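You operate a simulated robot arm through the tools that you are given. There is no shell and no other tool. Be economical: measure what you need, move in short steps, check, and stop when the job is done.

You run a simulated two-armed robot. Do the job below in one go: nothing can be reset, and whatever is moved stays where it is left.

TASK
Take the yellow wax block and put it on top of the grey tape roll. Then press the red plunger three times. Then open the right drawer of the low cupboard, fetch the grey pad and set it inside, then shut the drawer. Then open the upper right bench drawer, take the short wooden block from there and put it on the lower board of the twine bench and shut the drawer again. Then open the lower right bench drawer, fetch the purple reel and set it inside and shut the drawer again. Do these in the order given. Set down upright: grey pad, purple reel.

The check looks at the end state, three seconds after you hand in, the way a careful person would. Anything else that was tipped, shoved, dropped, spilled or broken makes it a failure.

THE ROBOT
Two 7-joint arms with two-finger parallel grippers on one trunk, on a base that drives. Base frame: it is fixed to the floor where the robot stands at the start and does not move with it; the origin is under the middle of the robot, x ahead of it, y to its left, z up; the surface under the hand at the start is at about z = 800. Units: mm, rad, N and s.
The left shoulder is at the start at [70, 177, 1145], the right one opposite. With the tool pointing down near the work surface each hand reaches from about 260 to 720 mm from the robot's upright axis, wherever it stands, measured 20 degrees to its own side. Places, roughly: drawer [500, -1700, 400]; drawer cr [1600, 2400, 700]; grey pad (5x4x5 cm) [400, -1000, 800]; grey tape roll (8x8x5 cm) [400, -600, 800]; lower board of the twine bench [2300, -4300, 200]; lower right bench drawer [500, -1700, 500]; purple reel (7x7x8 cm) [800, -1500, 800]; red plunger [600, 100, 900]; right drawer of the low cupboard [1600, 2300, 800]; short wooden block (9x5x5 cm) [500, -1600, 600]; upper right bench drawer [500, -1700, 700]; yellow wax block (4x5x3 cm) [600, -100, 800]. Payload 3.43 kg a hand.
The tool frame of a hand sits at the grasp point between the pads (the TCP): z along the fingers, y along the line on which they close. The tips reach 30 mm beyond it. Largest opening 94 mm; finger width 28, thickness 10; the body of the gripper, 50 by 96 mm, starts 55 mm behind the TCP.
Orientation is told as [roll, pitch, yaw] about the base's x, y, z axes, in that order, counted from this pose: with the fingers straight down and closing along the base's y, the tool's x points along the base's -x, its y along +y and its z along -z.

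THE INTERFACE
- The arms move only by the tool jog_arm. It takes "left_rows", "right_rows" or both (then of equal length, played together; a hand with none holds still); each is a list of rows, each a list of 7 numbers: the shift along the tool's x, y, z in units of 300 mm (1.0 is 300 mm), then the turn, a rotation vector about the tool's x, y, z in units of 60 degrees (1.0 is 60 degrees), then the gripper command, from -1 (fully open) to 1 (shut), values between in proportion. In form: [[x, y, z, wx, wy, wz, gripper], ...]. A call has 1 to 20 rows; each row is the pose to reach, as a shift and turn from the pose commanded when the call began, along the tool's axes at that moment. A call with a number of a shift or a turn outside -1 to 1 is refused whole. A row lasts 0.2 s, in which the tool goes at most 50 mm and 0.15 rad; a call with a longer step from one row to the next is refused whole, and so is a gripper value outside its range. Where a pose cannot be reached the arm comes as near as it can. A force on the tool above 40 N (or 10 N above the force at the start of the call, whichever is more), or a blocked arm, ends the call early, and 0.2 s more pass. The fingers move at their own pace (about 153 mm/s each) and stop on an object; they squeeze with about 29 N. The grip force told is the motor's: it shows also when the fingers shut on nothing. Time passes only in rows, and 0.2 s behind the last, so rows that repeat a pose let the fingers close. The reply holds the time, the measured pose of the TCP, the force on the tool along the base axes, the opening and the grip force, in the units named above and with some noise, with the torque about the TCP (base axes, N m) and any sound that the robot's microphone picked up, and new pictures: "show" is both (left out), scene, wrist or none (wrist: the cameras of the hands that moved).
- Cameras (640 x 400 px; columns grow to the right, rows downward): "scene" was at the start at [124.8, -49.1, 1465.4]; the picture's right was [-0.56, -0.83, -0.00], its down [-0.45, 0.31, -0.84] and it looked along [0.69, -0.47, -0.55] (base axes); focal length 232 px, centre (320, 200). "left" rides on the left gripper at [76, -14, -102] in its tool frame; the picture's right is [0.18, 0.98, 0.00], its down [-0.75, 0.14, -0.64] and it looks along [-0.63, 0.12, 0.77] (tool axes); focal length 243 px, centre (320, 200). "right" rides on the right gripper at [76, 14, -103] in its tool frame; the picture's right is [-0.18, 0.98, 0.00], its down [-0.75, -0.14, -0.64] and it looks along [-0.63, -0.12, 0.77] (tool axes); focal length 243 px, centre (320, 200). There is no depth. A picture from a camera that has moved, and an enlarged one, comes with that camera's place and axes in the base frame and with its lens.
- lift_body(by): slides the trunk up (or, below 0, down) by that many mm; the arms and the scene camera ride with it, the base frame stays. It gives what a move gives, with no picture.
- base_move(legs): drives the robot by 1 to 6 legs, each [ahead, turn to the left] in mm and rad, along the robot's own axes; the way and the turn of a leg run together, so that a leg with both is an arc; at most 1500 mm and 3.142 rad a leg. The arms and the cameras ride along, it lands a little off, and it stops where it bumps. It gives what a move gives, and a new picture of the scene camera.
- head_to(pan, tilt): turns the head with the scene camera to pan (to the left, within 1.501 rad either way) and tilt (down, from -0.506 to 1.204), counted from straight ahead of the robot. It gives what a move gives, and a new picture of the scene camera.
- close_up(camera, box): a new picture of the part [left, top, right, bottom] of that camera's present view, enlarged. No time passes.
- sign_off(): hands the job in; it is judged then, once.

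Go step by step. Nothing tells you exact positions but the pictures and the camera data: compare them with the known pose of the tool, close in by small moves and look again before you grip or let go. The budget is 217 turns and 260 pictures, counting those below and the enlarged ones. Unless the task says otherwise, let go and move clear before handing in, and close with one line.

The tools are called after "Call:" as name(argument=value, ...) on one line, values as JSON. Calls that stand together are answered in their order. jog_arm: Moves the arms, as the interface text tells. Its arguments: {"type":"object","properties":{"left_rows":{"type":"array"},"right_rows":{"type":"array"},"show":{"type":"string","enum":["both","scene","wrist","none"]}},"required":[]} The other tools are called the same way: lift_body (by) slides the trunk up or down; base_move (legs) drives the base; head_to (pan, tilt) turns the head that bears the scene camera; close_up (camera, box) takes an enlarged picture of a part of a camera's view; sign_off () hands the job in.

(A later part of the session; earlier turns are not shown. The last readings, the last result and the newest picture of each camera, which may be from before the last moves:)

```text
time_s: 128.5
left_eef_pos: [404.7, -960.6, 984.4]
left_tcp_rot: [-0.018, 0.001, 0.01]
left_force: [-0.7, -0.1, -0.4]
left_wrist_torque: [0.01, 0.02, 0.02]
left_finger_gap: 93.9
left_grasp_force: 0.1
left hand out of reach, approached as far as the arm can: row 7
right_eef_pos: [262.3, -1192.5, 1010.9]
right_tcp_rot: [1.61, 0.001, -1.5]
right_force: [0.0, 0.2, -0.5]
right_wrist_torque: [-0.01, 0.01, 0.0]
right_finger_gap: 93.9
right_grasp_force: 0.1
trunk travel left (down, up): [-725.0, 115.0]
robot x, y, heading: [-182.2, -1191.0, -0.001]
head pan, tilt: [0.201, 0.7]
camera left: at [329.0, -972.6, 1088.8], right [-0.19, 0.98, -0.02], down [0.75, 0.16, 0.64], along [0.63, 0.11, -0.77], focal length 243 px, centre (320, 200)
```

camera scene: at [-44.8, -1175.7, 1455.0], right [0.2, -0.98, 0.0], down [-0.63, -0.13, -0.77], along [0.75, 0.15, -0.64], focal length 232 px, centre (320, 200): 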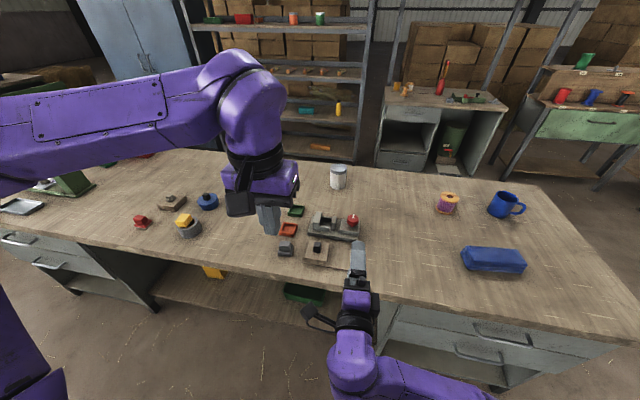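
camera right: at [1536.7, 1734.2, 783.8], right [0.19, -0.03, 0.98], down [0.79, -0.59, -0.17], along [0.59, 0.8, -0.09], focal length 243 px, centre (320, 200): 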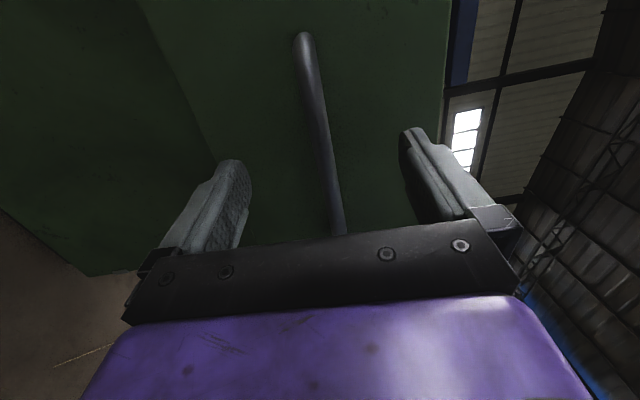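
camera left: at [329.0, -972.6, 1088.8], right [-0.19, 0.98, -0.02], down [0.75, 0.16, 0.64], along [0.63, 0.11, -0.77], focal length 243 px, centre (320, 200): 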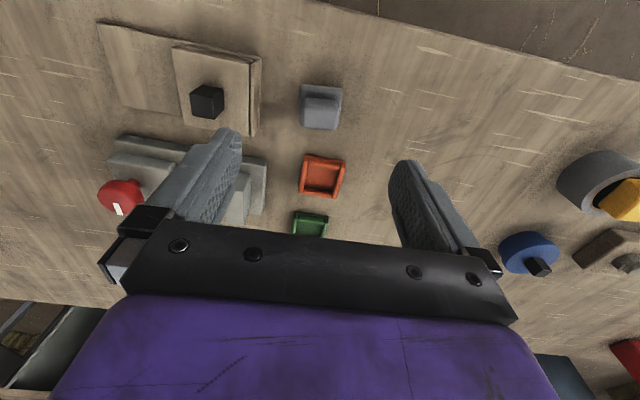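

Call:
close_up(camera="left", box=[270, 60, 380, 140])

```text
5.00 times, centred on (325, 100) of left
camera zoom: at [329.0, -972.6, 1088.8], right [-0.19, 0.98, -0.02], down [0.75, 0.16, 0.64], along [0.63, 0.11, -0.77], focal length 1213 px, centre (295, 700)
```

zoom: 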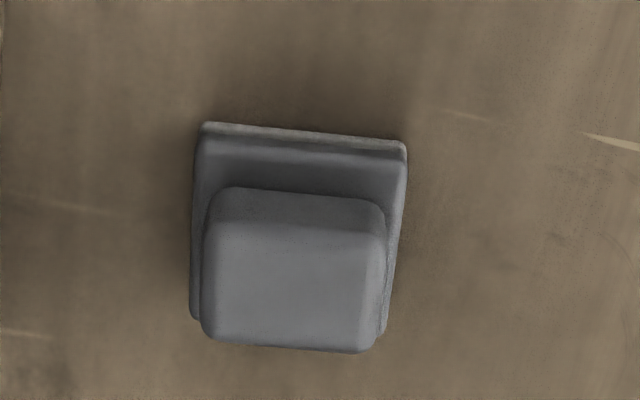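

Pad centre (420,-960), yaw ~6°. Descending to straddle its upper block.

Call:
jog_arm(left_rows=[[-0.02, 0, 0.1, 0.015, 0, -0.05, -1], [-0.05, 0.003, 0.2, 0.015, 0, -0.1, -1], [-0.05, 0.003, 0.3, 0.015, 0, -0.1, -1], [-0.05, 0.003, 0.38, 0.015, 0, -0.1, -1], [-0.05, 0.003, 0.38, 0.015, 0, -0.1, -1]], show="wrist")

```text
time_s: 129.7
left_eef_pos: [416.9, -965.1, 869.9]
left_tcp_rot: [-0.035, 0.005, 0.113]
left_force: [0.1, -1.2, 0.8]
left_wrist_torque: [0.02, 0.0, 0.02]
left_finger_gap: 94.0
left_grasp_force: 0.1
right_eef_pos: [258.9, -1192.4, 1011.9]
right_tcp_rot: [1.611, 0.002, -1.502]
right_force: [0.2, -1.6, -0.3]
right_wrist_torque: [0.02, 0.03, 0.02]
right_finger_gap: 94.0
right_grasp_force: 0.0
trunk travel left (down, up): [-725.0, 115.0]
robot x, y, heading: [-180.1, -1190.9, -0.001]
head pan, tilt: [0.201, 0.7]
camera left: at [342.7, -983.2, 974.6], right [-0.29, 0.95, -0.03], down [0.73, 0.25, 0.63], along [0.61, 0.16, -0.77], focal length 243 px, centre (320, 200)
```

left: 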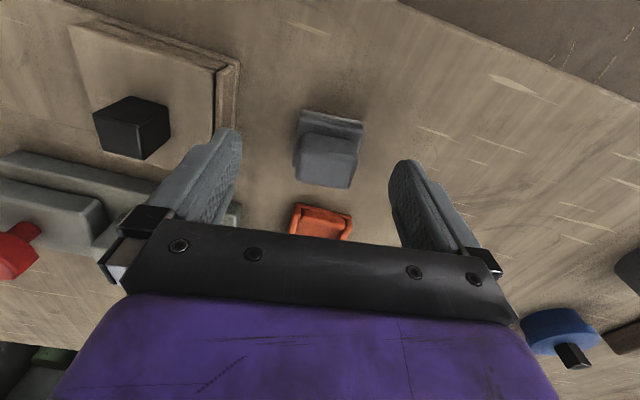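

Call:
jog_arm(left_rows=[[0, 0.007, 0, -0.033, 0, 0.01, -0.3], [0, 0.007, 0, -0.033, 0, 0.01, -0.3], [0, 0.007, 0.03, -0.033, 0, 0.01, -0.3], [0, 0.007, 0.055, -0.033, 0, 0.01, -0.3], [0, 0.007, 0.055, -0.033, 0, 0.01, -0.3]], show="wrist")

Call:
close_up(camera="scene", box=[240, 200, 340, 280])

```text
time_s: 130.9
left_eef_pos: [420.7, -963.5, 853.2]
left_tcp_rot: [0.0, 0.003, 0.103]
left_force: [0.1, 0.3, -0.2]
left_wrist_torque: [-0.01, -0.01, -0.05]
left_finger_gap: 61.1
left_grasp_force: 0.0
right_eef_pos: [261.2, -1193.1, 1012.7]
right_tcp_rot: [1.611, 0.002, -1.502]
right_force: [-0.4, 0.4, 0.2]
right_wrist_torque: [0.0, -0.01, -0.01]
right_finger_gap: 93.9
right_grasp_force: 0.0
trunk travel left (down, up): [-725.0, 115.0]
robot x, y, heading: [-179.5, -1192.5, -0.002]
head pan, tilt: [0.201, 0.7]
camera left: at [346.1, -983.1, 956.6], right [-0.28, 0.96, 0.0], down [0.74, 0.22, 0.64], along [0.61, 0.18, -0.77], focal length 243 px, centre (320, 200)
```

left: 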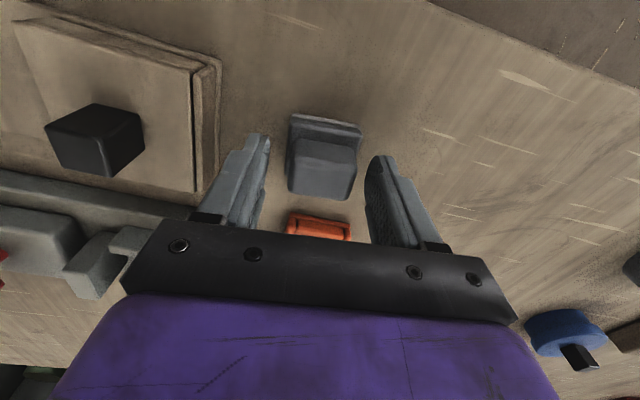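

```text
5.00 times, centred on (290, 240) of scene
camera zoom: at [-44.2, -1175.7, 1454.9], right [0.2, -0.98, 0.0], down [-0.63, -0.13, -0.76], along [0.75, 0.15, -0.64], focal length 1161 px, centre (470, 0)
```

zoom: 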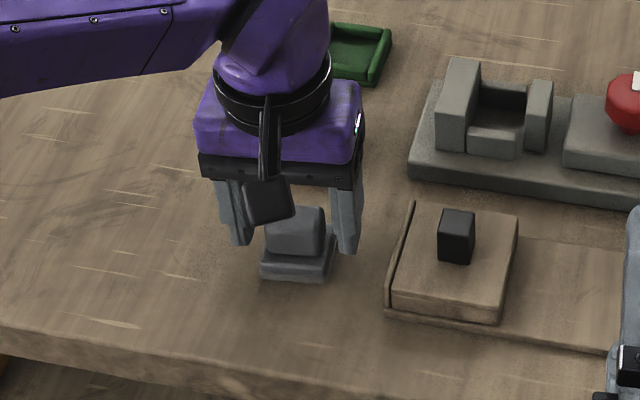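

Call:
jog_arm(left_rows=[[0, 0, 0, 0, 0, 0, 0.3], [0, 0, 0, 0, 0, 0, 1], [0, 0, 0, 0, 0, 0, 1], [0, 0, 0, 0, 0, 0, 1]], show="wrist")

```text
time_s: 131.9
left_eef_pos: [418.8, -962.2, 853.8]
left_tcp_rot: [0.0, 0.003, 0.102]
left_force: [0.2, 0.5, 0.4]
left_wrist_torque: [-0.03, -0.05, 0.02]
left_finger_gap: 37.3
left_grasp_force: 29.0
right_eef_pos: [260.3, -1193.5, 1012.2]
right_tcp_rot: [1.612, 0.001, -1.502]
right_force: [0.1, -0.5, 0.5]
right_wrist_torque: [0.02, 0.02, 0.01]
right_finger_gap: 93.8
right_grasp_force: 0.2
trunk travel left (down, up): [-725.0, 115.0]
robot x, y, heading: [-174.9, -1193.3, 0.001]
head pan, tilt: [0.201, 0.7]
camera left: at [346.1, -983.1, 956.6], right [-0.28, 0.96, 0.0], down [0.74, 0.22, 0.64], along [0.61, 0.18, -0.77], focal length 243 px, centre (320, 200)
```

left: 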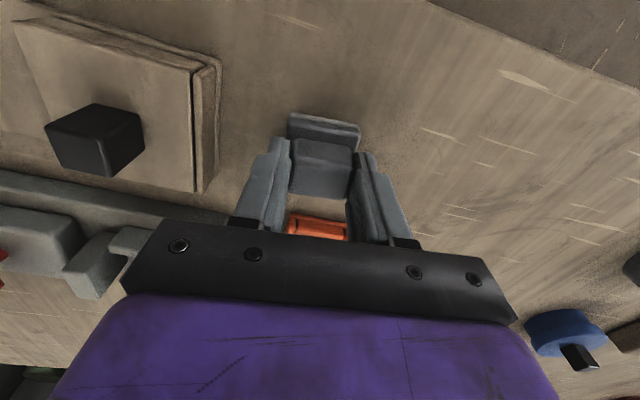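

Gripped (37 mm). Lifting and retracting.

Call:
jog_arm(left_rows=[[0, 0, -0.08, 0, 0, 0, 1], [0, 0, -0.2, 0, 0, 0, 1], [0, 0, -0.34, 0, 0, 0, 1], [0.05, 0, -0.47, 0, 0, 0, 1], [0.15, 0, -0.58, 0, 0, 0, 1], [0.25, 0, -0.69, 0, 0, 0.05, 1], [0.36, 0, -0.8, 0, 0, 0.1, 1], [0.48, 0, -0.9, 0, 0, 0.1, 1], [0.6, 0, -0.97, 0, 0, 0.1, 1], [0.65, 0, -0.97, 0, 0, 0.1, 1]], show="wrist")

```text
time_s: 134.1
left_eef_pos: [224.7, -980.9, 1145.9]
left_tcp_rot: [0.003, 0.004, -0.002]
left_force: [-0.6, -0.5, -1.0]
left_wrist_torque: [0.02, 0.0, 0.02]
left_finger_gap: 37.2
left_grasp_force: 29.7
right_eef_pos: [261.3, -1193.7, 1012.2]
right_tcp_rot: [1.611, 0.001, -1.5]
right_force: [-0.1, 0.2, 0.6]
right_wrist_torque: [0.02, 0.0, 0.02]
right_finger_gap: 94.0
right_grasp_force: 0.1
trunk travel left (down, up): [-725.0, 115.0]
robot x, y, heading: [-175.9, -1188.7, 0.004]
head pan, tilt: [0.201, 0.7]
camera left: at [149.7, -994.2, 1250.9], right [-0.18, 0.98, 0.0], down [0.76, 0.14, 0.64], along [0.63, 0.12, -0.77], focal length 243 px, centre (320, 200)
```

left: 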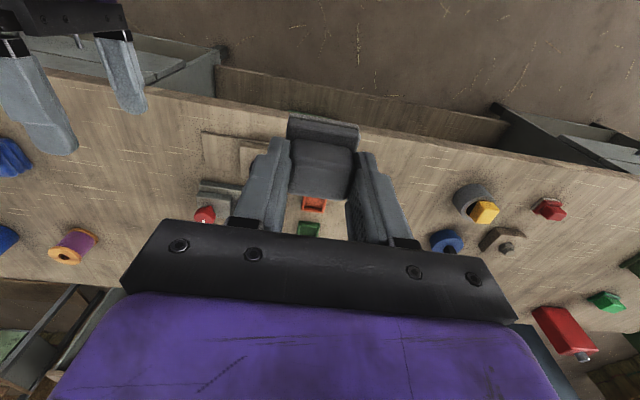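

Call:
base_move(legs=[[-120, 0], [0, 1.571], [1500, 0], [760, 0], [0, -1.571]])

```text
time_s: 153.7
left_eef_pos: [-8.8, 1275.1, 1147.3]
left_tcp_rot: [-0.003, 0.003, 0.059]
left_force: [-0.8, -0.2, -0.3]
left_wrist_torque: [-0.03, 0.01, 0.0]
left_finger_gap: 37.0
left_grasp_force: 28.5
right_eef_pos: [39.3, 1063.9, 1011.4]
right_tcp_rot: [1.609, 0.0, -1.442]
right_force: [0.6, -0.5, 0.6]
right_wrist_torque: [0.02, -0.01, 0.05]
right_finger_gap: 94.0
right_grasp_force: 0.0
trunk travel left (down, up): [-725.0, 115.0]
robot x, y, heading: [-399.5, 1037.6, 0.062]
head pan, tilt: [0.201, 0.7]
camera scene: at [-265.6, 1064.4, 1454.9], right [0.26, -0.97, 0.0], down [-0.62, -0.17, -0.76], along [0.74, 0.2, -0.64], focal length 232 px, centre (320, 200)
```

scene: 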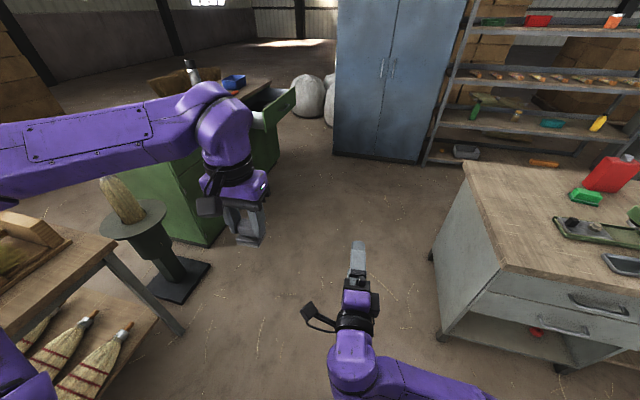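

Call:
base_move(legs=[[1500, 0], [700, 0], [0, 1.51]])

Call:
head_to(pan=0.3, tilt=0.6)

```text
time_s: 168.0
left_eef_pos: [1525.6, 1599.2, 1146.9]
left_tcp_rot: [0.0, 0.004, 1.573]
left_force: [1.0, -0.2, -0.6]
left_wrist_torque: [0.0, 0.0, -0.02]
left_finger_gap: 37.1
left_grasp_force: 28.9
right_eef_pos: [1736.7, 1635.3, 1012.7]
right_tcp_rot: [1.611, 0.001, 0.073]
right_force: [0.6, 0.1, 0.1]
right_wrist_torque: [0.02, -0.01, 0.01]
right_finger_gap: 93.9
right_grasp_force: 0.0
trunk travel left (down, up): [-725.0, 115.0]
robot x, y, heading: [1738.4, 1194.8, 1.572]
head pan, tilt: [0.201, 0.7]
camera scene: at [1722.1, 1330.7, 1454.9], right [0.98, 0.2, 0.0], down [0.13, -0.63, -0.76], along [-0.16, 0.75, -0.64], focal length 232 px, centre (320, 200)
```

scene: 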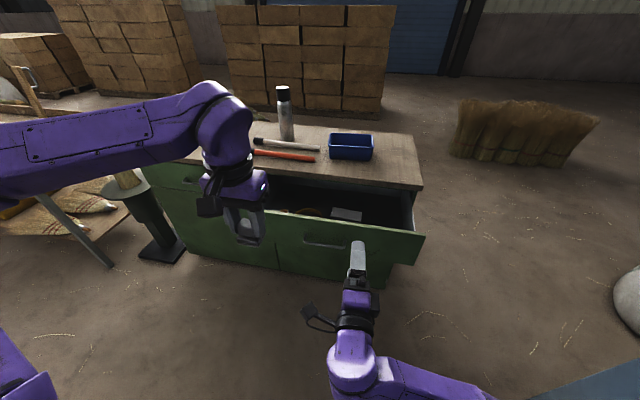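

```text
time_s: 168.6
left_eef_pos: [1525.0, 1599.4, 1146.7]
left_tcp_rot: [0.002, 0.002, 1.575]
left_force: [0.4, 0.3, -1.2]
left_wrist_torque: [0.01, 0.0, 0.0]
left_finger_gap: 37.1
left_grasp_force: 29.0
right_eef_pos: [1736.6, 1634.2, 1012.3]
right_tcp_rot: [1.612, 0.001, 0.073]
right_force: [-0.3, 0.2, 0.6]
right_wrist_torque: [0.01, 0.01, 0.03]
right_finger_gap: 94.1
right_grasp_force: 0.1
trunk travel left (down, up): [-725.0, 115.0]
robot x, y, heading: [1743.4, 1197.8, 1.574]
head pan, tilt: [0.3, 0.6]
camera scene: at [1712.9, 1331.8, 1463.5], right [0.95, 0.3, 0.0], down [0.17, -0.54, -0.82], along [-0.25, 0.79, -0.57], focal length 232 px, centre (320, 200)
```

scene: 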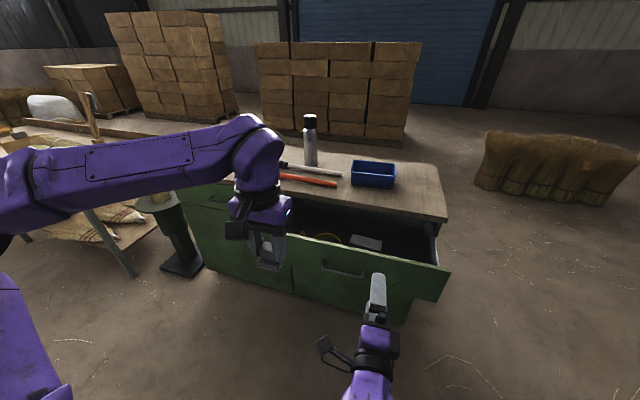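

Call:
close_up(camera="scene", box=[250, 180, 460, 320])

```text
2.86 times, centred on (355, 250) of scene
camera zoom: at [1712.9, 1331.8, 1463.5], right [0.95, 0.3, 0.0], down [0.17, -0.54, -0.82], along [-0.25, 0.79, -0.57], focal length 664 px, centre (220, 57)
```

zoom: 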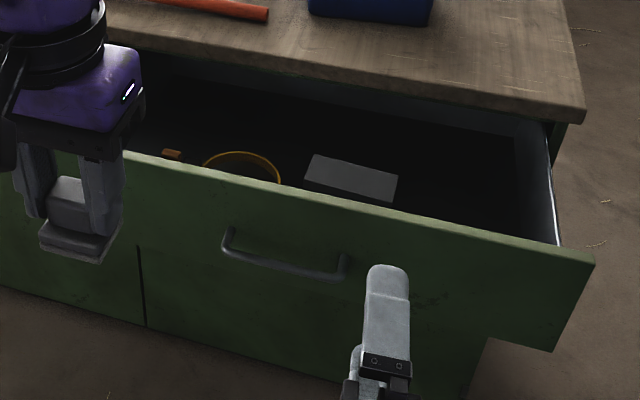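

Drawer's right part is empty (x≈1830). I'll swing the right hand aside, then re-park the robot a bit further right and closer.

Call:
jog_arm(right_rows=[[-0.12, 0, 0, 0, 0, 0, 1], [-0.24, 0, 0, 0, 0, 0, 1], [-0.36, 0, 0, 0, 0, 0, 1], [-0.48, 0, 0, 0, 0, 0, 1], [-0.6, 0, 0, 0, 0, 0, 1], [-0.72, 0, 0, 0, 0, 0, 1], [-0.84, 0, 0, 0, 0, 0, 1]], show="none")

Call:
base_move(legs=[[0, 0.4], [-300, 0], [0, -0.4], [470, 0]])

```text
time_s: 170.3
left_eef_pos: [1552.8, 1594.6, 1148.2]
left_tcp_rot: [0.001, 0.014, 1.567]
left_force: [-1.3, 0.6, -1.4]
left_wrist_torque: [0.0, -0.05, -0.01]
left_finger_gap: 37.0
left_grasp_force: 28.8
right_eef_pos: [2003.2, 1664.2, 1003.3]
right_tcp_rot: [1.595, -0.047, 0.08]
right_force: [0.6, 0.3, -0.2]
right_wrist_torque: [0.03, 0.03, 0.04]
right_finger_gap: 0.0
right_grasp_force: 29.0
right hand out of reach, approached as far as the arm can: row 5, 6, 7
trunk travel left (down, up): [-725.0, 115.0]
robot x, y, heading: [1736.4, 1199.6, 1.584]
head pan, tilt: [0.3, 0.6]
stopped in row 7 (right hand): the arm was blocked; the commanded pose is now the measured one
```

```text
time_s: 171.0
left_eef_pos: [1644.8, 1588.0, 1150.1]
left_tcp_rot: [0.049, 0.021, 1.59]
left_force: [0.2, 2.4, -0.9]
left_wrist_torque: [-0.14, -0.02, 0.03]
left_finger_gap: 36.8
left_grasp_force: 29.2
right_eef_pos: [2090.6, 1660.3, 969.4]
right_tcp_rot: [1.576, -0.096, 0.084]
right_force: [0.6, 0.6, -0.5]
right_wrist_torque: [0.01, -0.02, 0.03]
right_finger_gap: 0.0
right_grasp_force: 29.5
trunk travel left (down, up): [-725.0, 115.0]
robot x, y, heading: [1735.1, 1195.1, 1.58]
head pan, tilt: [0.3, 0.6]
stopped in leg 1: the robot was blocked; the commanded pose is now the measured one
camera scene: at [1632.4, 1331.0, 1464.0], right [0.95, 0.3, 0.05], down [0.22, -0.54, -0.81], along [-0.22, 0.79, -0.58], focal length 232 px, centre (320, 200)
```

scene: 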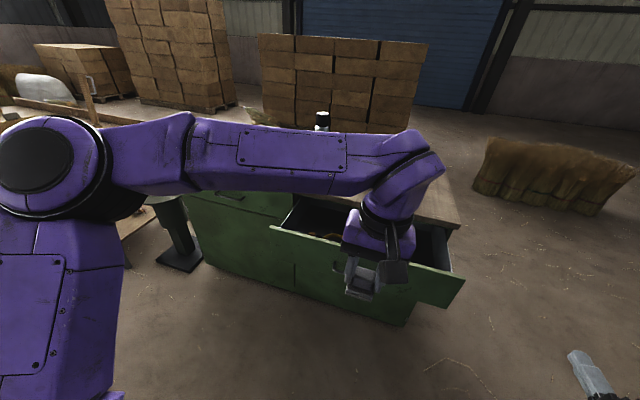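

Something is blocking on the right side and the body leans. Looking to the right before doing anything else.

Call:
head_to(pan=-1.2, tilt=0.5)

```text
time_s: 172.6
left_eef_pos: [1642.8, 1583.9, 1150.5]
left_tcp_rot: [0.057, 0.014, 1.586]
left_force: [-0.3, 0.2, -1.4]
left_wrist_torque: [0.02, 0.0, 0.0]
left_finger_gap: 37.2
left_grasp_force: 28.7
right_eef_pos: [2083.2, 1659.8, 972.6]
right_tcp_rot: [1.583, -0.079, 0.089]
right_force: [0.1, 0.0, 0.1]
right_wrist_torque: [0.0, -0.03, 0.04]
right_finger_gap: 0.1
right_grasp_force: 29.0
trunk travel left (down, up): [-725.0, 115.0]
robot x, y, heading: [1739.2, 1195.2, 1.581]
head pan, tilt: [-1.201, 0.499]
camera scene: at [1742.8, 1276.8, 1480.0], right [0.37, -0.93, 0.02], down [-0.4, -0.18, -0.9], along [0.84, 0.33, -0.43], focal length 232 px, centre (320, 200)
```

scene: 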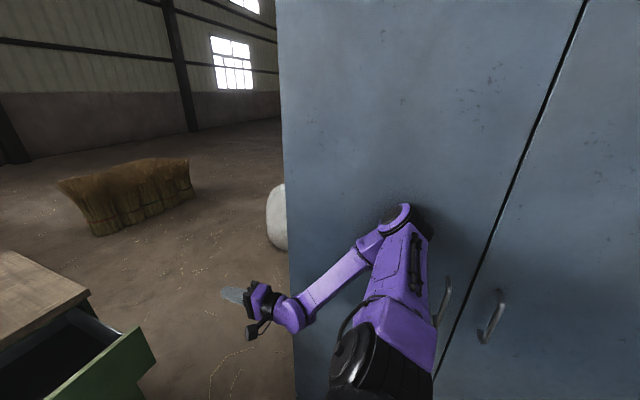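

The right elbow is pressing on the blue cabinet. Drawing the right hand back inward gently.

Call:
jog_arm(right_rows=[[0.05, 0, 0, 0, 0, 0, 1], [0.12, 0, 0, 0, 0, 0, 1], [0.2, 0, 0, 0, 0, 0, 1], [0.3, 0, 0, 0, 0, 0, 1], [0.4, 0, 0, 0, 0, 0, 1], [0.5, 0, 0, 0, 0, 0, 1], [0.6, 0, 0, 0, 0, 0, 1], [0.6, 0, 0, 0, 0, 0, 1]], show="scene")

```text
time_s: 172.9
left_eef_pos: [1688.7, 1587.3, 1149.9]
left_tcp_rot: [0.081, 0.022, 1.597]
left_force: [-2.2, 0.9, -1.2]
left_wrist_torque: [-0.08, -0.08, 0.03]
left_finger_gap: 37.0
left_grasp_force: 28.7
right_eef_pos: [2117.6, 1659.4, 954.7]
right_tcp_rot: [1.573, -0.09, 0.09]
right_force: [0.2, -0.2, 0.4]
right_wrist_torque: [0.04, 0.01, 0.02]
right_finger_gap: 0.0
right_grasp_force: 28.9
trunk travel left (down, up): [-725.0, 115.0]
robot x, y, heading: [1739.6, 1195.7, 1.581]
head pan, tilt: [-1.201, 0.499]
stopped in row 1 (left hand): the arm was blocked; the commanded pose is now the measured one
camera scene: at [1743.2, 1282.4, 1478.8], right [0.37, -0.93, 0.02], down [-0.4, -0.18, -0.9], along [0.84, 0.33, -0.43], focal length 232 px, centre (320, 200)
```

scene: 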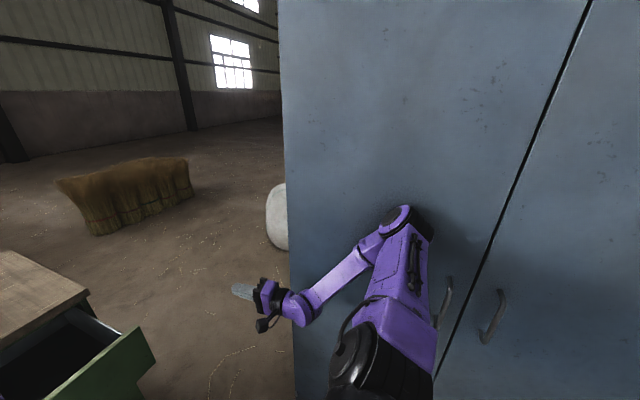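

Call:
jog_arm(right_rows=[[0.04, 0, 0.02, 0, 0, 0, 1], [0.08, 0, 0.04, 0, 0, 0, 1], [0.12, 0, 0.06, 0, 0, 0, 1], [0.16, 0, 0.08, 0, 0, 0, 1]], left_rows=[[0, 0, 0, 0, 0, 0, 1], [0, 0, 0, 0, 0, 0, 1], [0, 0, 0, 0, 0, 0, 1], [0, 0, 0, 0, 0, 0, 1]], show="none")

```text
time_s: 173.3
left_eef_pos: [1727.4, 1585.3, 1149.1]
left_tcp_rot: [0.104, 0.024, 1.604]
left_force: [-0.9, 1.2, 0.6]
left_wrist_torque: [-0.1, -0.1, 0.01]
left_finger_gap: 37.2
left_grasp_force: 28.9
right_eef_pos: [2147.1, 1659.5, 933.4]
right_tcp_rot: [1.568, -0.088, 0.095]
right_force: [-0.2, 0.2, -0.4]
right_wrist_torque: [0.01, -0.02, 0.04]
right_finger_gap: 0.0
right_grasp_force: 29.2
trunk travel left (down, up): [-725.0, 115.0]
robot x, y, heading: [1735.8, 1194.0, 1.586]
head pan, tilt: [-1.201, 0.499]
stopped in row 1 (left hand): the arm was blocked; the commanded pose is now the measured one
```

Call:
close_up(camera="scene", box=[0, 0, 640, 400])

Call:
close_up(camera="left", box=[0, 0, 640, 400])

```text
1.00 times, centred on (320, 200) of scene (not enlarged: the box is as wide or as high as the picture)
camera zoom: at [1742.5, 1281.1, 1479.1], right [0.37, -0.93, 0.02], down [-0.4, -0.18, -0.9], along [0.84, 0.33, -0.43], focal length 232 px, centre (320, 200)
```

zoom: 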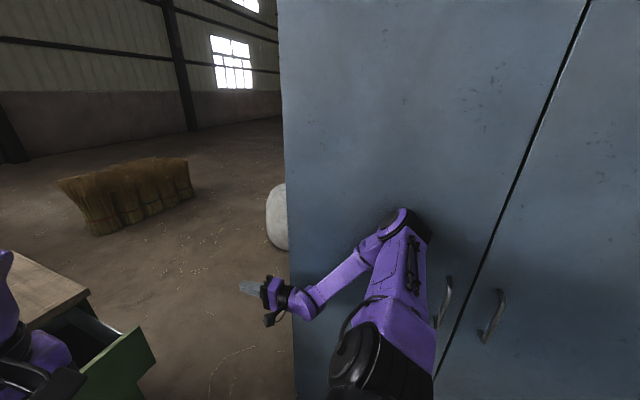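

```text
1.00 times, centred on (320, 200) of left (not enlarged: the box is as wide or as high as the picture)
camera zoom: at [1756.2, 1513.4, 1251.7], right [-0.97, -0.21, 0.11], down [-0.1, 0.77, 0.64], along [-0.22, 0.61, -0.76], focal length 243 px, centre (320, 200)
```

zoom: 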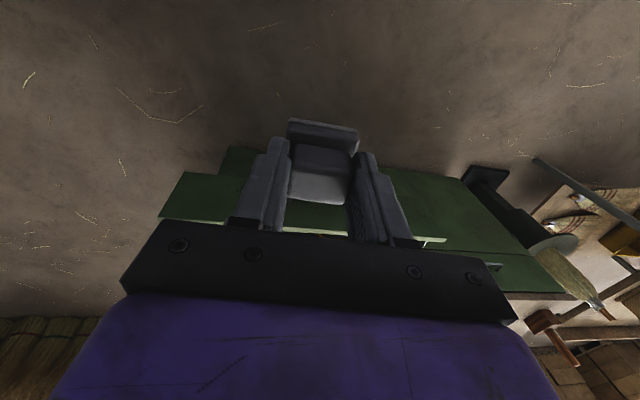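

Call:
base_move(legs=[[-100, 0]])

```text
time_s: 174.0
left_eef_pos: [1783.0, 1567.2, 1138.8]
left_tcp_rot: [0.172, 0.048, 1.609]
left_force: [-0.2, 0.7, -1.2]
left_wrist_torque: [-0.04, -0.08, 0.01]
left_finger_gap: 37.4
left_grasp_force: 28.4
right_eef_pos: [2187.7, 1650.5, 899.1]
right_tcp_rot: [1.569, -0.081, 0.137]
right_force: [-0.2, -0.8, 0.0]
right_wrist_torque: [0.0, 0.02, -0.03]
right_finger_gap: 0.2
right_grasp_force: 29.0
trunk travel left (down, up): [-725.0, 115.0]
robot x, y, heading: [1739.8, 1189.9, 1.593]
head pan, tilt: [-1.201, 0.499]
stopped in leg 1: the robot was blocked; the commanded pose is now the measured one
camera scene: at [1719.7, 1272.9, 1481.7], right [0.38, -0.93, 0.02], down [-0.38, -0.18, -0.91], along [0.84, 0.33, -0.42], focal length 232 px, centre (320, 200)
```

scene: 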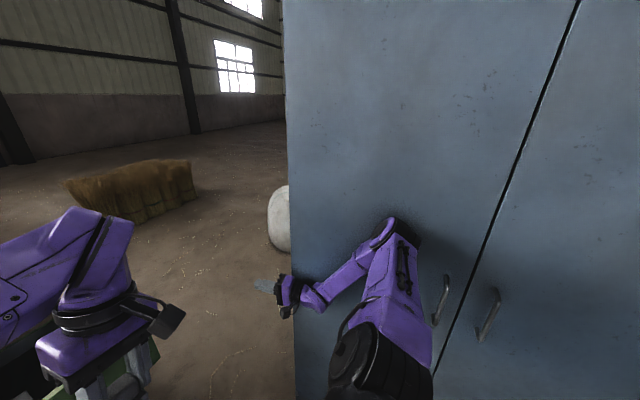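

Call:
jog_arm(right_rows=[[0.11, 0, 0.11, 0, 0, 0, 1], [0.2, 0, 0.22, 0, 0, 0, 1], [0.3, 0, 0.3, 0, 0, 0, 1], [0.4, 0, 0.38, 0, 0, 0, 1]], left_rows=[[0, -0.1, 0, 0, 0, 0, 1], [0, -0.13, 0, 0, 0, 0, 1], [0, -0.13, 0, 0, 0, 0, 1], [0, -0.1, 0, 0, 0, 0, 1]], show="scene")

```text
time_s: 174.3
left_eef_pos: [1776.7, 1594.2, 1151.7]
left_tcp_rot: [0.154, 0.104, 1.68]
left_force: [-1.6, 1.2, -0.6]
left_wrist_torque: [-0.09, -0.05, 0.0]
left_finger_gap: 37.2
left_grasp_force: 28.9
right_eef_pos: [2179.9, 1657.5, 870.1]
right_tcp_rot: [1.568, -0.072, 0.188]
right_force: [7.8, 0.0, -2.2]
right_wrist_torque: [0.22, 0.0, 0.65]
right_finger_gap: 0.1
right_grasp_force: 29.1
trunk travel left (down, up): [-725.0, 115.0]
robot x, y, heading: [1736.5, 1189.1, 1.59]
head pan, tilt: [-1.201, 0.499]
stopped in row 1 (left hand): the arm was blocked; the commanded pose is now the measured one
camera scene: at [1709.3, 1272.7, 1481.7], right [0.38, -0.92, 0.03], down [-0.37, -0.18, -0.91], along [0.85, 0.33, -0.41], focal length 232 px, centre (320, 200)
```

scene: 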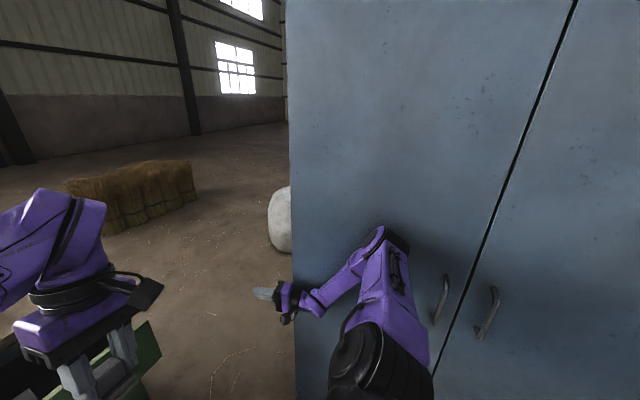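

Call:
lift_body(by=60)

```text
time_s: 174.7
left_eef_pos: [1761.1, 1621.3, 1164.7]
left_tcp_rot: [0.151, 0.172, 1.769]
left_force: [-0.4, 0.3, -0.9]
left_wrist_torque: [-0.06, -0.05, 0.0]
left_finger_gap: 37.3
left_grasp_force: 28.7
right_eef_pos: [2164.7, 1654.7, 838.7]
right_tcp_rot: [1.588, 0.009, 0.265]
right_force: [1.2, -0.8, 0.8]
right_wrist_torque: [0.02, -0.02, 0.0]
right_finger_gap: 0.1
right_grasp_force: 28.9
trunk travel left (down, up): [-728.0, 112.0]
robot x, y, heading: [1737.6, 1190.8, 1.597]
head pan, tilt: [-1.201, 0.499]
stopped: the arm was blocked; the commanded pose is now the measured one
```

Call:
head_to(pan=-0.9, tilt=0.7)

```text
time_s: 175.5
left_eef_pos: [1762.6, 1619.5, 1163.0]
left_tcp_rot: [0.163, 0.171, 1.768]
left_force: [0.1, -0.4, -0.5]
left_wrist_torque: [0.01, 0.04, -0.01]
left_finger_gap: 37.2
left_grasp_force: 28.8
right_eef_pos: [2164.2, 1654.3, 839.8]
right_tcp_rot: [1.592, 0.009, 0.267]
right_force: [-0.8, -0.6, -0.5]
right_wrist_torque: [-0.05, 0.0, -0.04]
right_finger_gap: 0.0
right_grasp_force: 29.1
trunk travel left (down, up): [-728.0, 112.0]
robot x, y, heading: [1735.9, 1188.4, 1.595]
head pan, tilt: [-0.901, 0.7]
camera scene: at [1695.9, 1289.4, 1466.2], right [0.64, -0.77, 0.04], down [-0.44, -0.41, -0.8], along [0.63, 0.49, -0.6], focal length 232 px, centre (320, 200)
```

scene: 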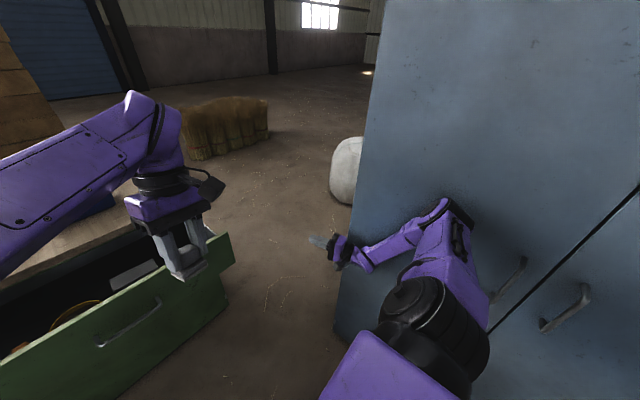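

Call:
jog_arm(right_rows=[[0.16, 0, 0, 0, 0, 0, 1], [0.32, 0, 0, 0, 0, 0, 1], [0.48, 0, 0, 0, 0, 0, 1], [0.6, 0, 0, 0, 0, 0, 1]], left_rows=[[0, 0.16, 0, 0, 0, 0, 1], [0, 0.32, 0, 0, 0, 0, 1], [0, 0.48, 0, 0, 0, 0, 1], [0, 0.6, 0, 0, 0, 0, 1]], show="none")

```text
time_s: 175.8
left_eef_pos: [1762.7, 1629.4, 1142.4]
left_tcp_rot: [0.23, 0.238, 1.827]
left_force: [0.2, 0.2, 0.0]
left_wrist_torque: [-0.04, 0.01, -0.01]
left_finger_gap: 36.9
left_grasp_force: 28.9
right_eef_pos: [2157.5, 1652.6, 808.4]
right_tcp_rot: [1.619, 0.076, 0.314]
right_force: [0.1, 0.1, -0.6]
right_wrist_torque: [0.01, 0.01, 0.03]
right_finger_gap: 0.1
right_grasp_force: 28.8
trunk travel left (down, up): [-728.0, 112.0]
robot x, y, heading: [1736.2, 1190.2, 1.604]
head pan, tilt: [-0.901, 0.7]
stopped in row 1 (left hand): the arm was blocked; the commanded pose is now the measured one
```

Call:
jog_arm(right_rows=[[0.062, -0.1, 0.105, 0, -0.14, 0, 1], [0.12, -0.2, 0.2, 0, -0.28, 0, 1], [0.18, -0.3, 0.3, 0, -0.4, 0, 1]], left_rows=[[0, 0.1, 0, 0, 0, 0.05, 1], [0, 0.2, 0, 0, 0, 0.1, 1], [0, 0.3, 0, 0, 0, 0.1, 1]], show="scene")

```text
time_s: 176.1
left_eef_pos: [1745.5, 1643.2, 1133.4]
left_tcp_rot: [0.257, 0.3, 1.877]
left_force: [-0.4, 0.6, -0.5]
left_wrist_torque: [-0.04, -0.04, 0.01]
left_finger_gap: 36.8
left_grasp_force: 29.1
right_eef_pos: [2167.4, 1658.7, 781.1]
right_tcp_rot: [1.628, 0.102, 0.258]
right_force: [-0.5, 0.5, 0.0]
right_wrist_torque: [0.02, 0.01, 0.01]
right_finger_gap: 0.0
right_grasp_force: 29.3
trunk travel left (down, up): [-728.0, 112.0]
robot x, y, heading: [1733.3, 1191.9, 1.597]
head pan, tilt: [-0.901, 0.7]
stopped in row 1 (left hand): the arm was blocked; the commanded pose is now the measured one
camera scene: at [1706.8, 1290.0, 1465.8], right [0.65, -0.76, 0.04], down [-0.44, -0.41, -0.8], along [0.62, 0.5, -0.6], focal length 232 px, centre (320, 200)
```

scene: 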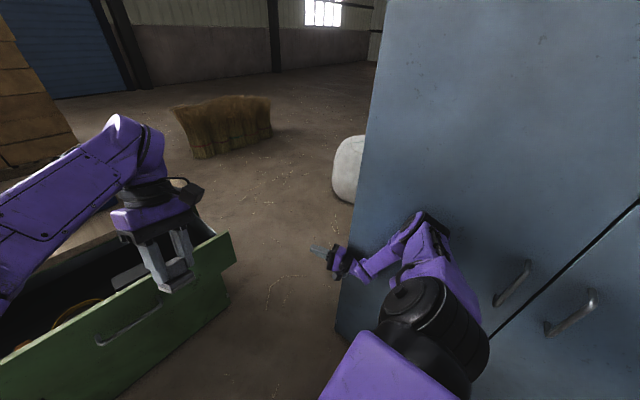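

The lean is easing. Repeating this inward/down/forward motion.

Call:
jog_arm(right_rows=[[0.062, -0.1, 0.105, 0, -0.14, 0, 1], [0.12, -0.2, 0.2, 0, -0.28, 0, 1], [0.18, -0.3, 0.3, 0, -0.4, 0, 1]], left_rows=[[0, 0.05, 0, 0.1, -0.09, 0, 1], [0, 0.1, 0, 0.18, -0.16, 0, 1], [0, 0.1, 0, 0.18, -0.16, 0, 1]], show="none")

Call:
jog_arm(right_rows=[[0.062, -0.1, 0.105, 0, -0.14, 0, 1], [0.12, -0.2, 0.2, 0, -0.28, 0, 1], [0.18, -0.3, 0.3, 0, -0.4, 0, 1]], left_rows=[[0, 0.05, 0, 0.1, -0.09, 0, 1], [0, 0.1, 0, 0.18, -0.16, 0, 1], [0, 0.1, 0, 0.18, -0.16, 0, 1]], show="scene")

```text
time_s: 176.5
left_eef_pos: [1764.0, 1648.3, 1099.1]
left_tcp_rot: [0.309, 0.309, 1.93]
left_force: [0.6, 1.2, -0.7]
left_wrist_torque: [-0.05, 0.03, 0.08]
left_finger_gap: 37.1
left_grasp_force: 29.6
right_eef_pos: [2174.9, 1660.4, 732.1]
right_tcp_rot: [1.622, 0.194, 0.216]
right_force: [0.8, 0.2, 0.2]
right_wrist_torque: [0.02, 0.0, 0.0]
right_finger_gap: 0.0
right_grasp_force: 28.7
trunk travel left (down, up): [-728.0, 112.0]
robot x, y, heading: [1735.8, 1189.4, 1.603]
head pan, tilt: [-0.901, 0.7]
stopped in row 1 (left hand): the arm was blocked; the commanded pose is now the measured one
```

```text
time_s: 176.8
left_eef_pos: [1765.7, 1654.1, 1088.0]
left_tcp_rot: [0.297, 0.288, 1.957]
left_force: [-0.5, 0.8, 0.2]
left_wrist_torque: [-0.06, -0.04, 0.03]
left_finger_gap: 37.1
left_grasp_force: 29.0
right_eef_pos: [2186.3, 1667.1, 707.5]
right_tcp_rot: [1.603, 0.234, 0.146]
right_force: [0.3, 0.1, -0.6]
right_wrist_torque: [0.03, 0.01, 0.01]
right_finger_gap: 0.1
right_grasp_force: 29.1
trunk travel left (down, up): [-728.0, 112.0]
robot x, y, heading: [1734.8, 1190.3, 1.609]
head pan, tilt: [-0.901, 0.7]
stopped in row 1 (left hand): the arm was blocked; the commanded pose is now the measured one
camera scene: at [1727.5, 1290.4, 1464.3], right [0.65, -0.76, 0.03], down [-0.45, -0.42, -0.79], along [0.61, 0.5, -0.61], focal length 232 px, centre (320, 200)
```

scene: 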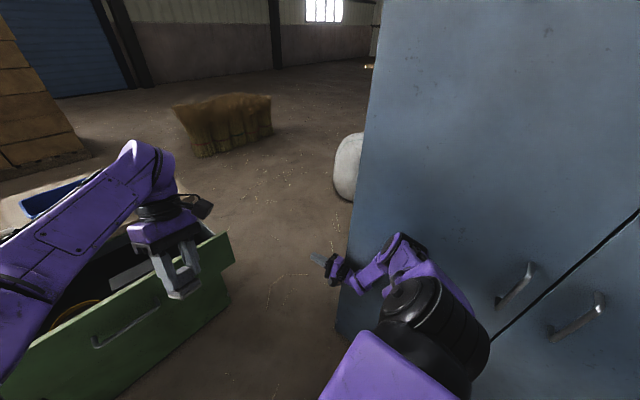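

Lean is shrinking steadily (head 1696→1727). Continuing.

Call:
jog_arm(right_rows=[[0.062, -0.1, 0.105, 0, -0.14, 0, 1], [0.12, -0.2, 0.2, 0, -0.28, 0, 1], [0.18, -0.3, 0.3, 0, -0.4, 0, 1]], left_rows=[[0, 0.1, -0.1, 0.09, -0.08, 0.06, 1], [0, 0.15, -0.2, 0.18, -0.16, 0.1, 1], [0, 0.15, -0.2, 0.18, -0.16, 0.1, 1]], show="none")

Call:
jog_arm(right_rows=[[0.1, -0.06, 0.11, 0, -0.12, 0, 1], [0.2, -0.12, 0.22, 0, -0.2, 0, 1], [0.3, -0.2, 0.3, 0, -0.2, 0, 1]], left_rows=[[0, 0.1, -0.1, 0.09, -0.08, 0.06, 1], [0, 0.15, -0.2, 0.18, -0.16, 0.1, 1], [0, 0.15, -0.2, 0.18, -0.16, 0.1, 1]], show="scene")

```text
time_s: 177.1
left_eef_pos: [1783.7, 1660.2, 1075.6]
left_tcp_rot: [0.317, 0.276, 1.975]
left_force: [-0.7, 2.2, -1.4]
left_wrist_torque: [-0.13, -0.04, 0.02]
left_finger_gap: 37.0
left_grasp_force: 29.2
right_eef_pos: [2196.9, 1675.1, 673.3]
right_tcp_rot: [1.589, 0.299, 0.086]
right_force: [0.3, 0.7, 0.7]
right_wrist_torque: [-0.01, -0.03, 0.0]
right_finger_gap: 0.0
right_grasp_force: 29.2
trunk travel left (down, up): [-728.0, 112.0]
robot x, y, heading: [1733.5, 1187.8, 1.612]
head pan, tilt: [-0.901, 0.7]
stopped in row 1 (left hand): the arm was blocked; the commanded pose is now the measured one
```

```text
time_s: 177.4
left_eef_pos: [1806.3, 1650.6, 1074.2]
left_tcp_rot: [0.315, 0.255, 1.916]
left_force: [-1.8, 0.5, -3.5]
left_wrist_torque: [-0.09, 0.02, 0.01]
left_finger_gap: 37.4
left_grasp_force: 29.0
right_eef_pos: [2208.4, 1687.2, 665.0]
right_tcp_rot: [1.575, 0.287, 0.019]
right_force: [-0.4, -0.3, -0.4]
right_wrist_torque: [-0.04, 0.01, -0.01]
right_finger_gap: 0.1
right_grasp_force: 29.4
trunk travel left (down, up): [-728.0, 112.0]
robot x, y, heading: [1734.1, 1188.7, 1.619]
head pan, tilt: [-0.901, 0.7]
stopped in row 1 (left hand): the arm was blocked; the commanded pose is now the measured one
camera scene: at [1764.4, 1290.8, 1461.4], right [0.66, -0.75, 0.01], down [-0.47, -0.42, -0.78], along [0.59, 0.5, -0.63], focal length 232 px, centre (320, 200)
```

scene: 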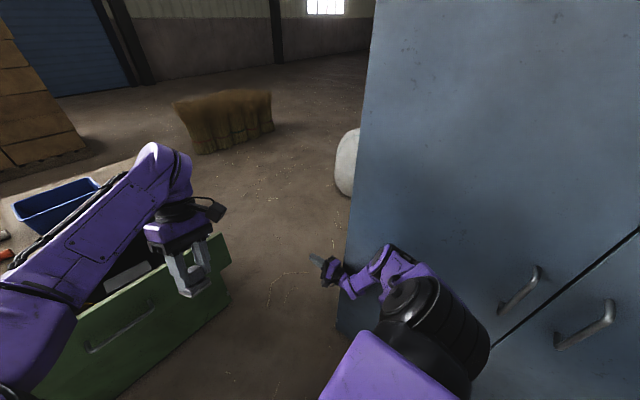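

Call:
jog_arm(right_rows=[[0.1, -0.06, 0.11, 0, 0, 0, 1], [0.2, -0.12, 0.22, 0, 0, 0, 1], [0.3, -0.2, 0.3, 0, 0, 0, 1]], left_rows=[[0, 0.12, -0.05, 0.09, -0.08, 0.06, 1], [0, 0.24, -0.1, 0.18, -0.16, 0.1, 1], [0, 0.3, -0.1, 0.18, -0.16, 0.1, 1]], show="none")

Call:
jog_arm(right_rows=[[0.1, -0.06, 0.11, 0, 0, 0, 1], [0.2, -0.12, 0.22, 0, 0, 0, 1], [0.3, -0.2, 0.3, 0, 0, 0, 1]], left_rows=[[0, 0.12, -0.05, 0.09, -0.08, 0.06, 1], [0, 0.24, -0.1, 0.18, -0.16, 0.1, 1], [0, 0.3, -0.1, 0.18, -0.16, 0.1, 1]], show="scene")

```text
time_s: 177.8
left_eef_pos: [1832.7, 1630.8, 1079.9]
left_tcp_rot: [0.294, 0.223, 1.83]
left_force: [-0.6, -0.7, -1.4]
left_wrist_torque: [0.02, 0.01, -0.05]
left_finger_gap: 37.3
left_grasp_force: 28.7
right_eef_pos: [2209.1, 1692.2, 654.9]
right_tcp_rot: [1.574, 0.297, 0.008]
right_force: [1.4, 0.4, -0.4]
right_wrist_torque: [-0.01, 0.01, 0.03]
right_finger_gap: 0.2
right_grasp_force: 29.1
trunk travel left (down, up): [-728.0, 112.0]
robot x, y, heading: [1734.4, 1187.6, 1.616]
head pan, tilt: [-0.901, 0.7]
stopped in row 1 (left hand): the arm was blocked; the commanded pose is now the measured one
```

```text
time_s: 178.6
left_eef_pos: [1760.9, 1628.3, 1133.4]
left_tcp_rot: [0.095, 0.076, 1.691]
left_force: [0.1, -1.0, -0.8]
left_wrist_torque: [0.0, 0.02, -0.01]
left_finger_gap: 37.1
left_grasp_force: 29.0
right_eef_pos: [2118.7, 1779.5, 626.3]
right_tcp_rot: [1.565, 0.283, -0.004]
right_force: [0.7, -0.4, -0.4]
right_wrist_torque: [0.0, 0.0, 0.02]
right_finger_gap: 0.0
right_grasp_force: 29.5
right hand out of reach, approached as far as the arm can: row 3
trunk travel left (down, up): [-728.0, 112.0]
robot x, y, heading: [1737.9, 1190.9, 1.608]
head pan, tilt: [-0.901, 0.7]
camera scene: at [1800.2, 1296.1, 1458.1], right [0.65, -0.76, 0.0], down [-0.49, -0.42, -0.76], along [0.58, 0.5, -0.65], focal length 232 px, centre (320, 200)
```

scene: 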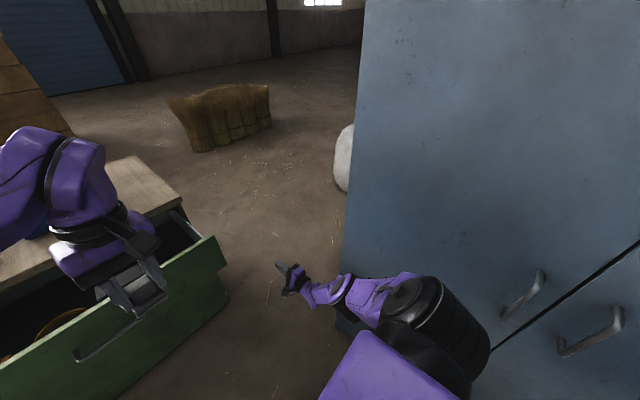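

Free of the cabinet; body upright again. Restoring the left hand's level orientation and pulling the right hand inward.

Call:
jog_arm(left_rows=[[0, 0, 0, 0.03, -0.025, 0.04, 1], [0, 0, 0, 0.06, -0.05, 0.08, 1], [0, 0, 0, 0.091, -0.073, 0.115, 1], [0, 0, 0, 0.091, -0.073, 0.115, 1], [0, 0, 0, 0.091, -0.073, 0.115, 1]], right_rows=[[0.08, 0, 0, 0, 0, 0.05, 1], [0.16, 0, 0, 0, 0, 0.1, 1], [0.24, 0, 0, 0, 0, 0.15, 1], [0.32, 0, 0, 0, 0, 0.2, 1], [0.4, 0, 0, 0, 0, 0.27, 1]], show="scene")

```text
time_s: 179.8
left_eef_pos: [1760.1, 1630.3, 1131.8]
left_tcp_rot: [-0.007, 0.006, 1.57]
left_force: [0.0, 0.5, -2.3]
left_wrist_torque: [-0.03, -0.01, 0.01]
left_finger_gap: 37.1
left_grasp_force: 28.9
right_eef_pos: [2003.1, 1779.5, 663.5]
right_tcp_rot: [1.566, 0.569, -0.002]
right_force: [-0.4, -0.2, -0.7]
right_wrist_torque: [-0.02, 0.03, -0.05]
right_finger_gap: 0.0
right_grasp_force: 29.7
trunk travel left (down, up): [-728.0, 112.0]
robot x, y, heading: [1737.5, 1191.6, 1.609]
head pan, tilt: [-0.901, 0.7]
camera scene: at [1798.5, 1295.7, 1458.3], right [0.65, -0.76, 0.0], down [-0.49, -0.42, -0.76], along [0.58, 0.5, -0.64], focal length 232 px, centre (320, 200)
```

scene: 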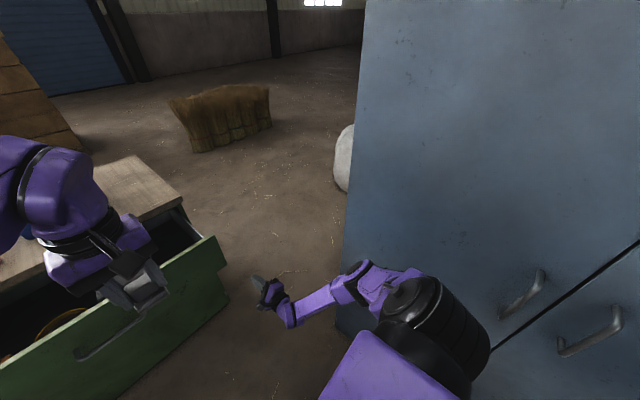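

Call:
jog_arm(right_rows=[[-0.08, 0, 0, 0, 0, 0, 1], [-0.16, 0, 0, 0, 0, 0, 1], [-0.25, 0, 0, 0, 0, 0, 1]], show="none")

Call:
base_move(legs=[[0, -0.038], [160, 0]])

Call:
head_to(pan=0.0, tilt=0.7)

```text
time_s: 180.6
left_eef_pos: [1759.6, 1629.9, 1131.0]
left_tcp_rot: [-0.008, 0.006, 1.571]
left_force: [-0.4, 0.5, -0.7]
left_wrist_torque: [0.02, 0.02, 0.02]
left_finger_gap: 36.9
left_grasp_force: 29.2
right_eef_pos: [2066.0, 1781.5, 623.7]
right_tcp_rot: [1.566, 0.565, -0.002]
right_force: [-0.3, 0.3, 0.6]
right_wrist_torque: [0.01, -0.01, 0.04]
right_finger_gap: 0.0
right_grasp_force: 28.4
trunk travel left (down, up): [-728.0, 112.0]
robot x, y, heading: [1737.8, 1187.5, 1.612]
head pan, tilt: [-0.901, 0.7]
```

```text
time_s: 182.4
left_eef_pos: [1778.2, 1792.8, 1133.5]
left_tcp_rot: [-0.006, 0.006, 1.529]
left_force: [0.4, 0.5, -0.5]
left_wrist_torque: [-0.06, -0.03, 0.0]
left_finger_gap: 37.2
left_grasp_force: 29.2
right_eef_pos: [2090.0, 1930.4, 623.2]
right_tcp_rot: [1.567, 0.567, -0.045]
right_force: [-0.7, 0.2, -0.8]
right_wrist_torque: [0.0, -0.02, -0.04]
right_finger_gap: 0.0
right_grasp_force: 29.1
trunk travel left (down, up): [-728.0, 112.0]
robot x, y, heading: [1734.3, 1353.5, 1.572]
head pan, tilt: [-0.901, 0.7]
camera scene: at [1803.3, 1456.8, 1458.4], right [0.62, -0.78, 0.0], down [-0.51, -0.4, -0.76], along [0.6, 0.47, -0.64], focal length 232 px, centre (320, 200)
```

scene: 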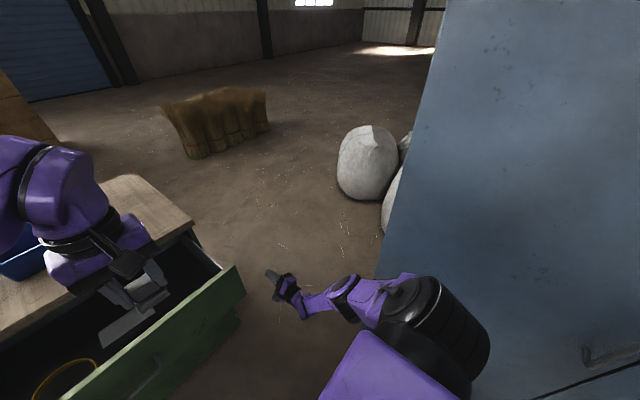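

```text
time_s: 183.6
left_eef_pos: [1778.5, 1792.5, 1132.3]
left_tcp_rot: [-0.006, 0.008, 1.528]
left_force: [0.0, 0.4, -0.8]
left_wrist_torque: [-0.02, 0.01, 0.0]
left_finger_gap: 36.8
left_grasp_force: 29.4
right_eef_pos: [2088.7, 1931.3, 623.9]
right_tcp_rot: [1.566, 0.567, -0.045]
right_force: [-0.6, -0.9, 0.0]
right_wrist_torque: [-0.01, 0.0, -0.01]
right_finger_gap: 0.0
right_grasp_force: 29.0
trunk travel left (down, up): [-728.0, 112.0]
robot x, y, heading: [1732.0, 1356.5, 1.572]
head pan, tilt: [0.0, 0.7]
camera scene: at [1736.8, 1489.7, 1458.3], right [1.0, 0.0, 0.0], down [0.0, -0.64, -0.76], along [0.0, 0.76, -0.64], focal length 232 px, centre (320, 200)
```

scene: 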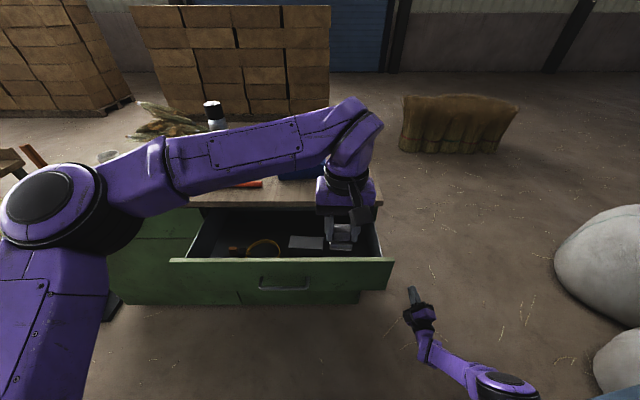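

Call:
close_up(camera="scene", box=[160, 190, 420, 310])

Call:
close_up(camera="left", box=[0, 0, 640, 400])

```text
2.46 times, centred on (290, 250) of scene
camera zoom: at [1736.8, 1489.7, 1458.3], right [1.0, 0.0, 0.0], down [0.0, -0.64, -0.76], along [0.0, 0.76, -0.64], focal length 572 px, centre (394, 77)
```

zoom: 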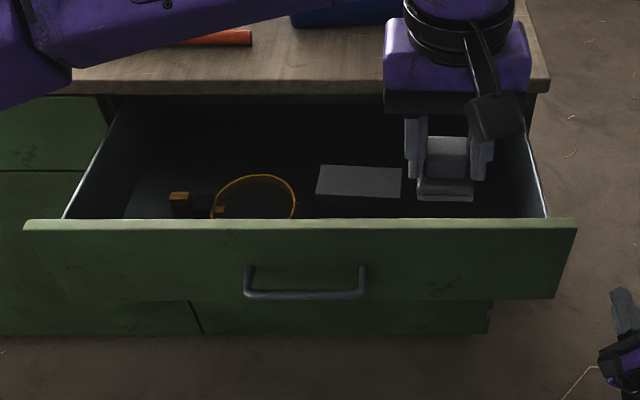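

```text
1.00 times, centred on (320, 200) of left (not enlarged: the box is as wide or as high as the picture)
camera zoom: at [1789.6, 1718.2, 1236.4], right [-0.99, -0.14, -0.01], down [-0.11, 0.76, 0.64], along [-0.09, 0.63, -0.77], focal length 243 px, centre (320, 200)
```

zoom: 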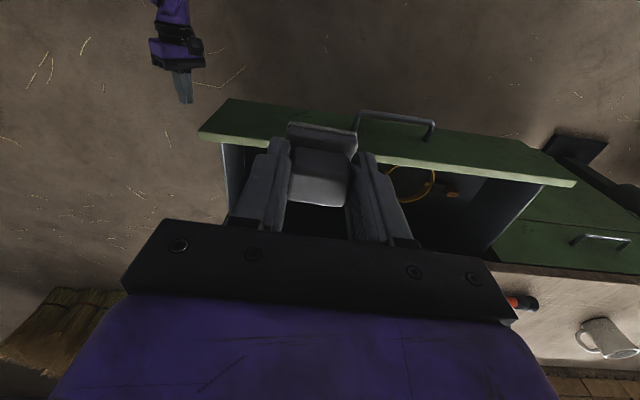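

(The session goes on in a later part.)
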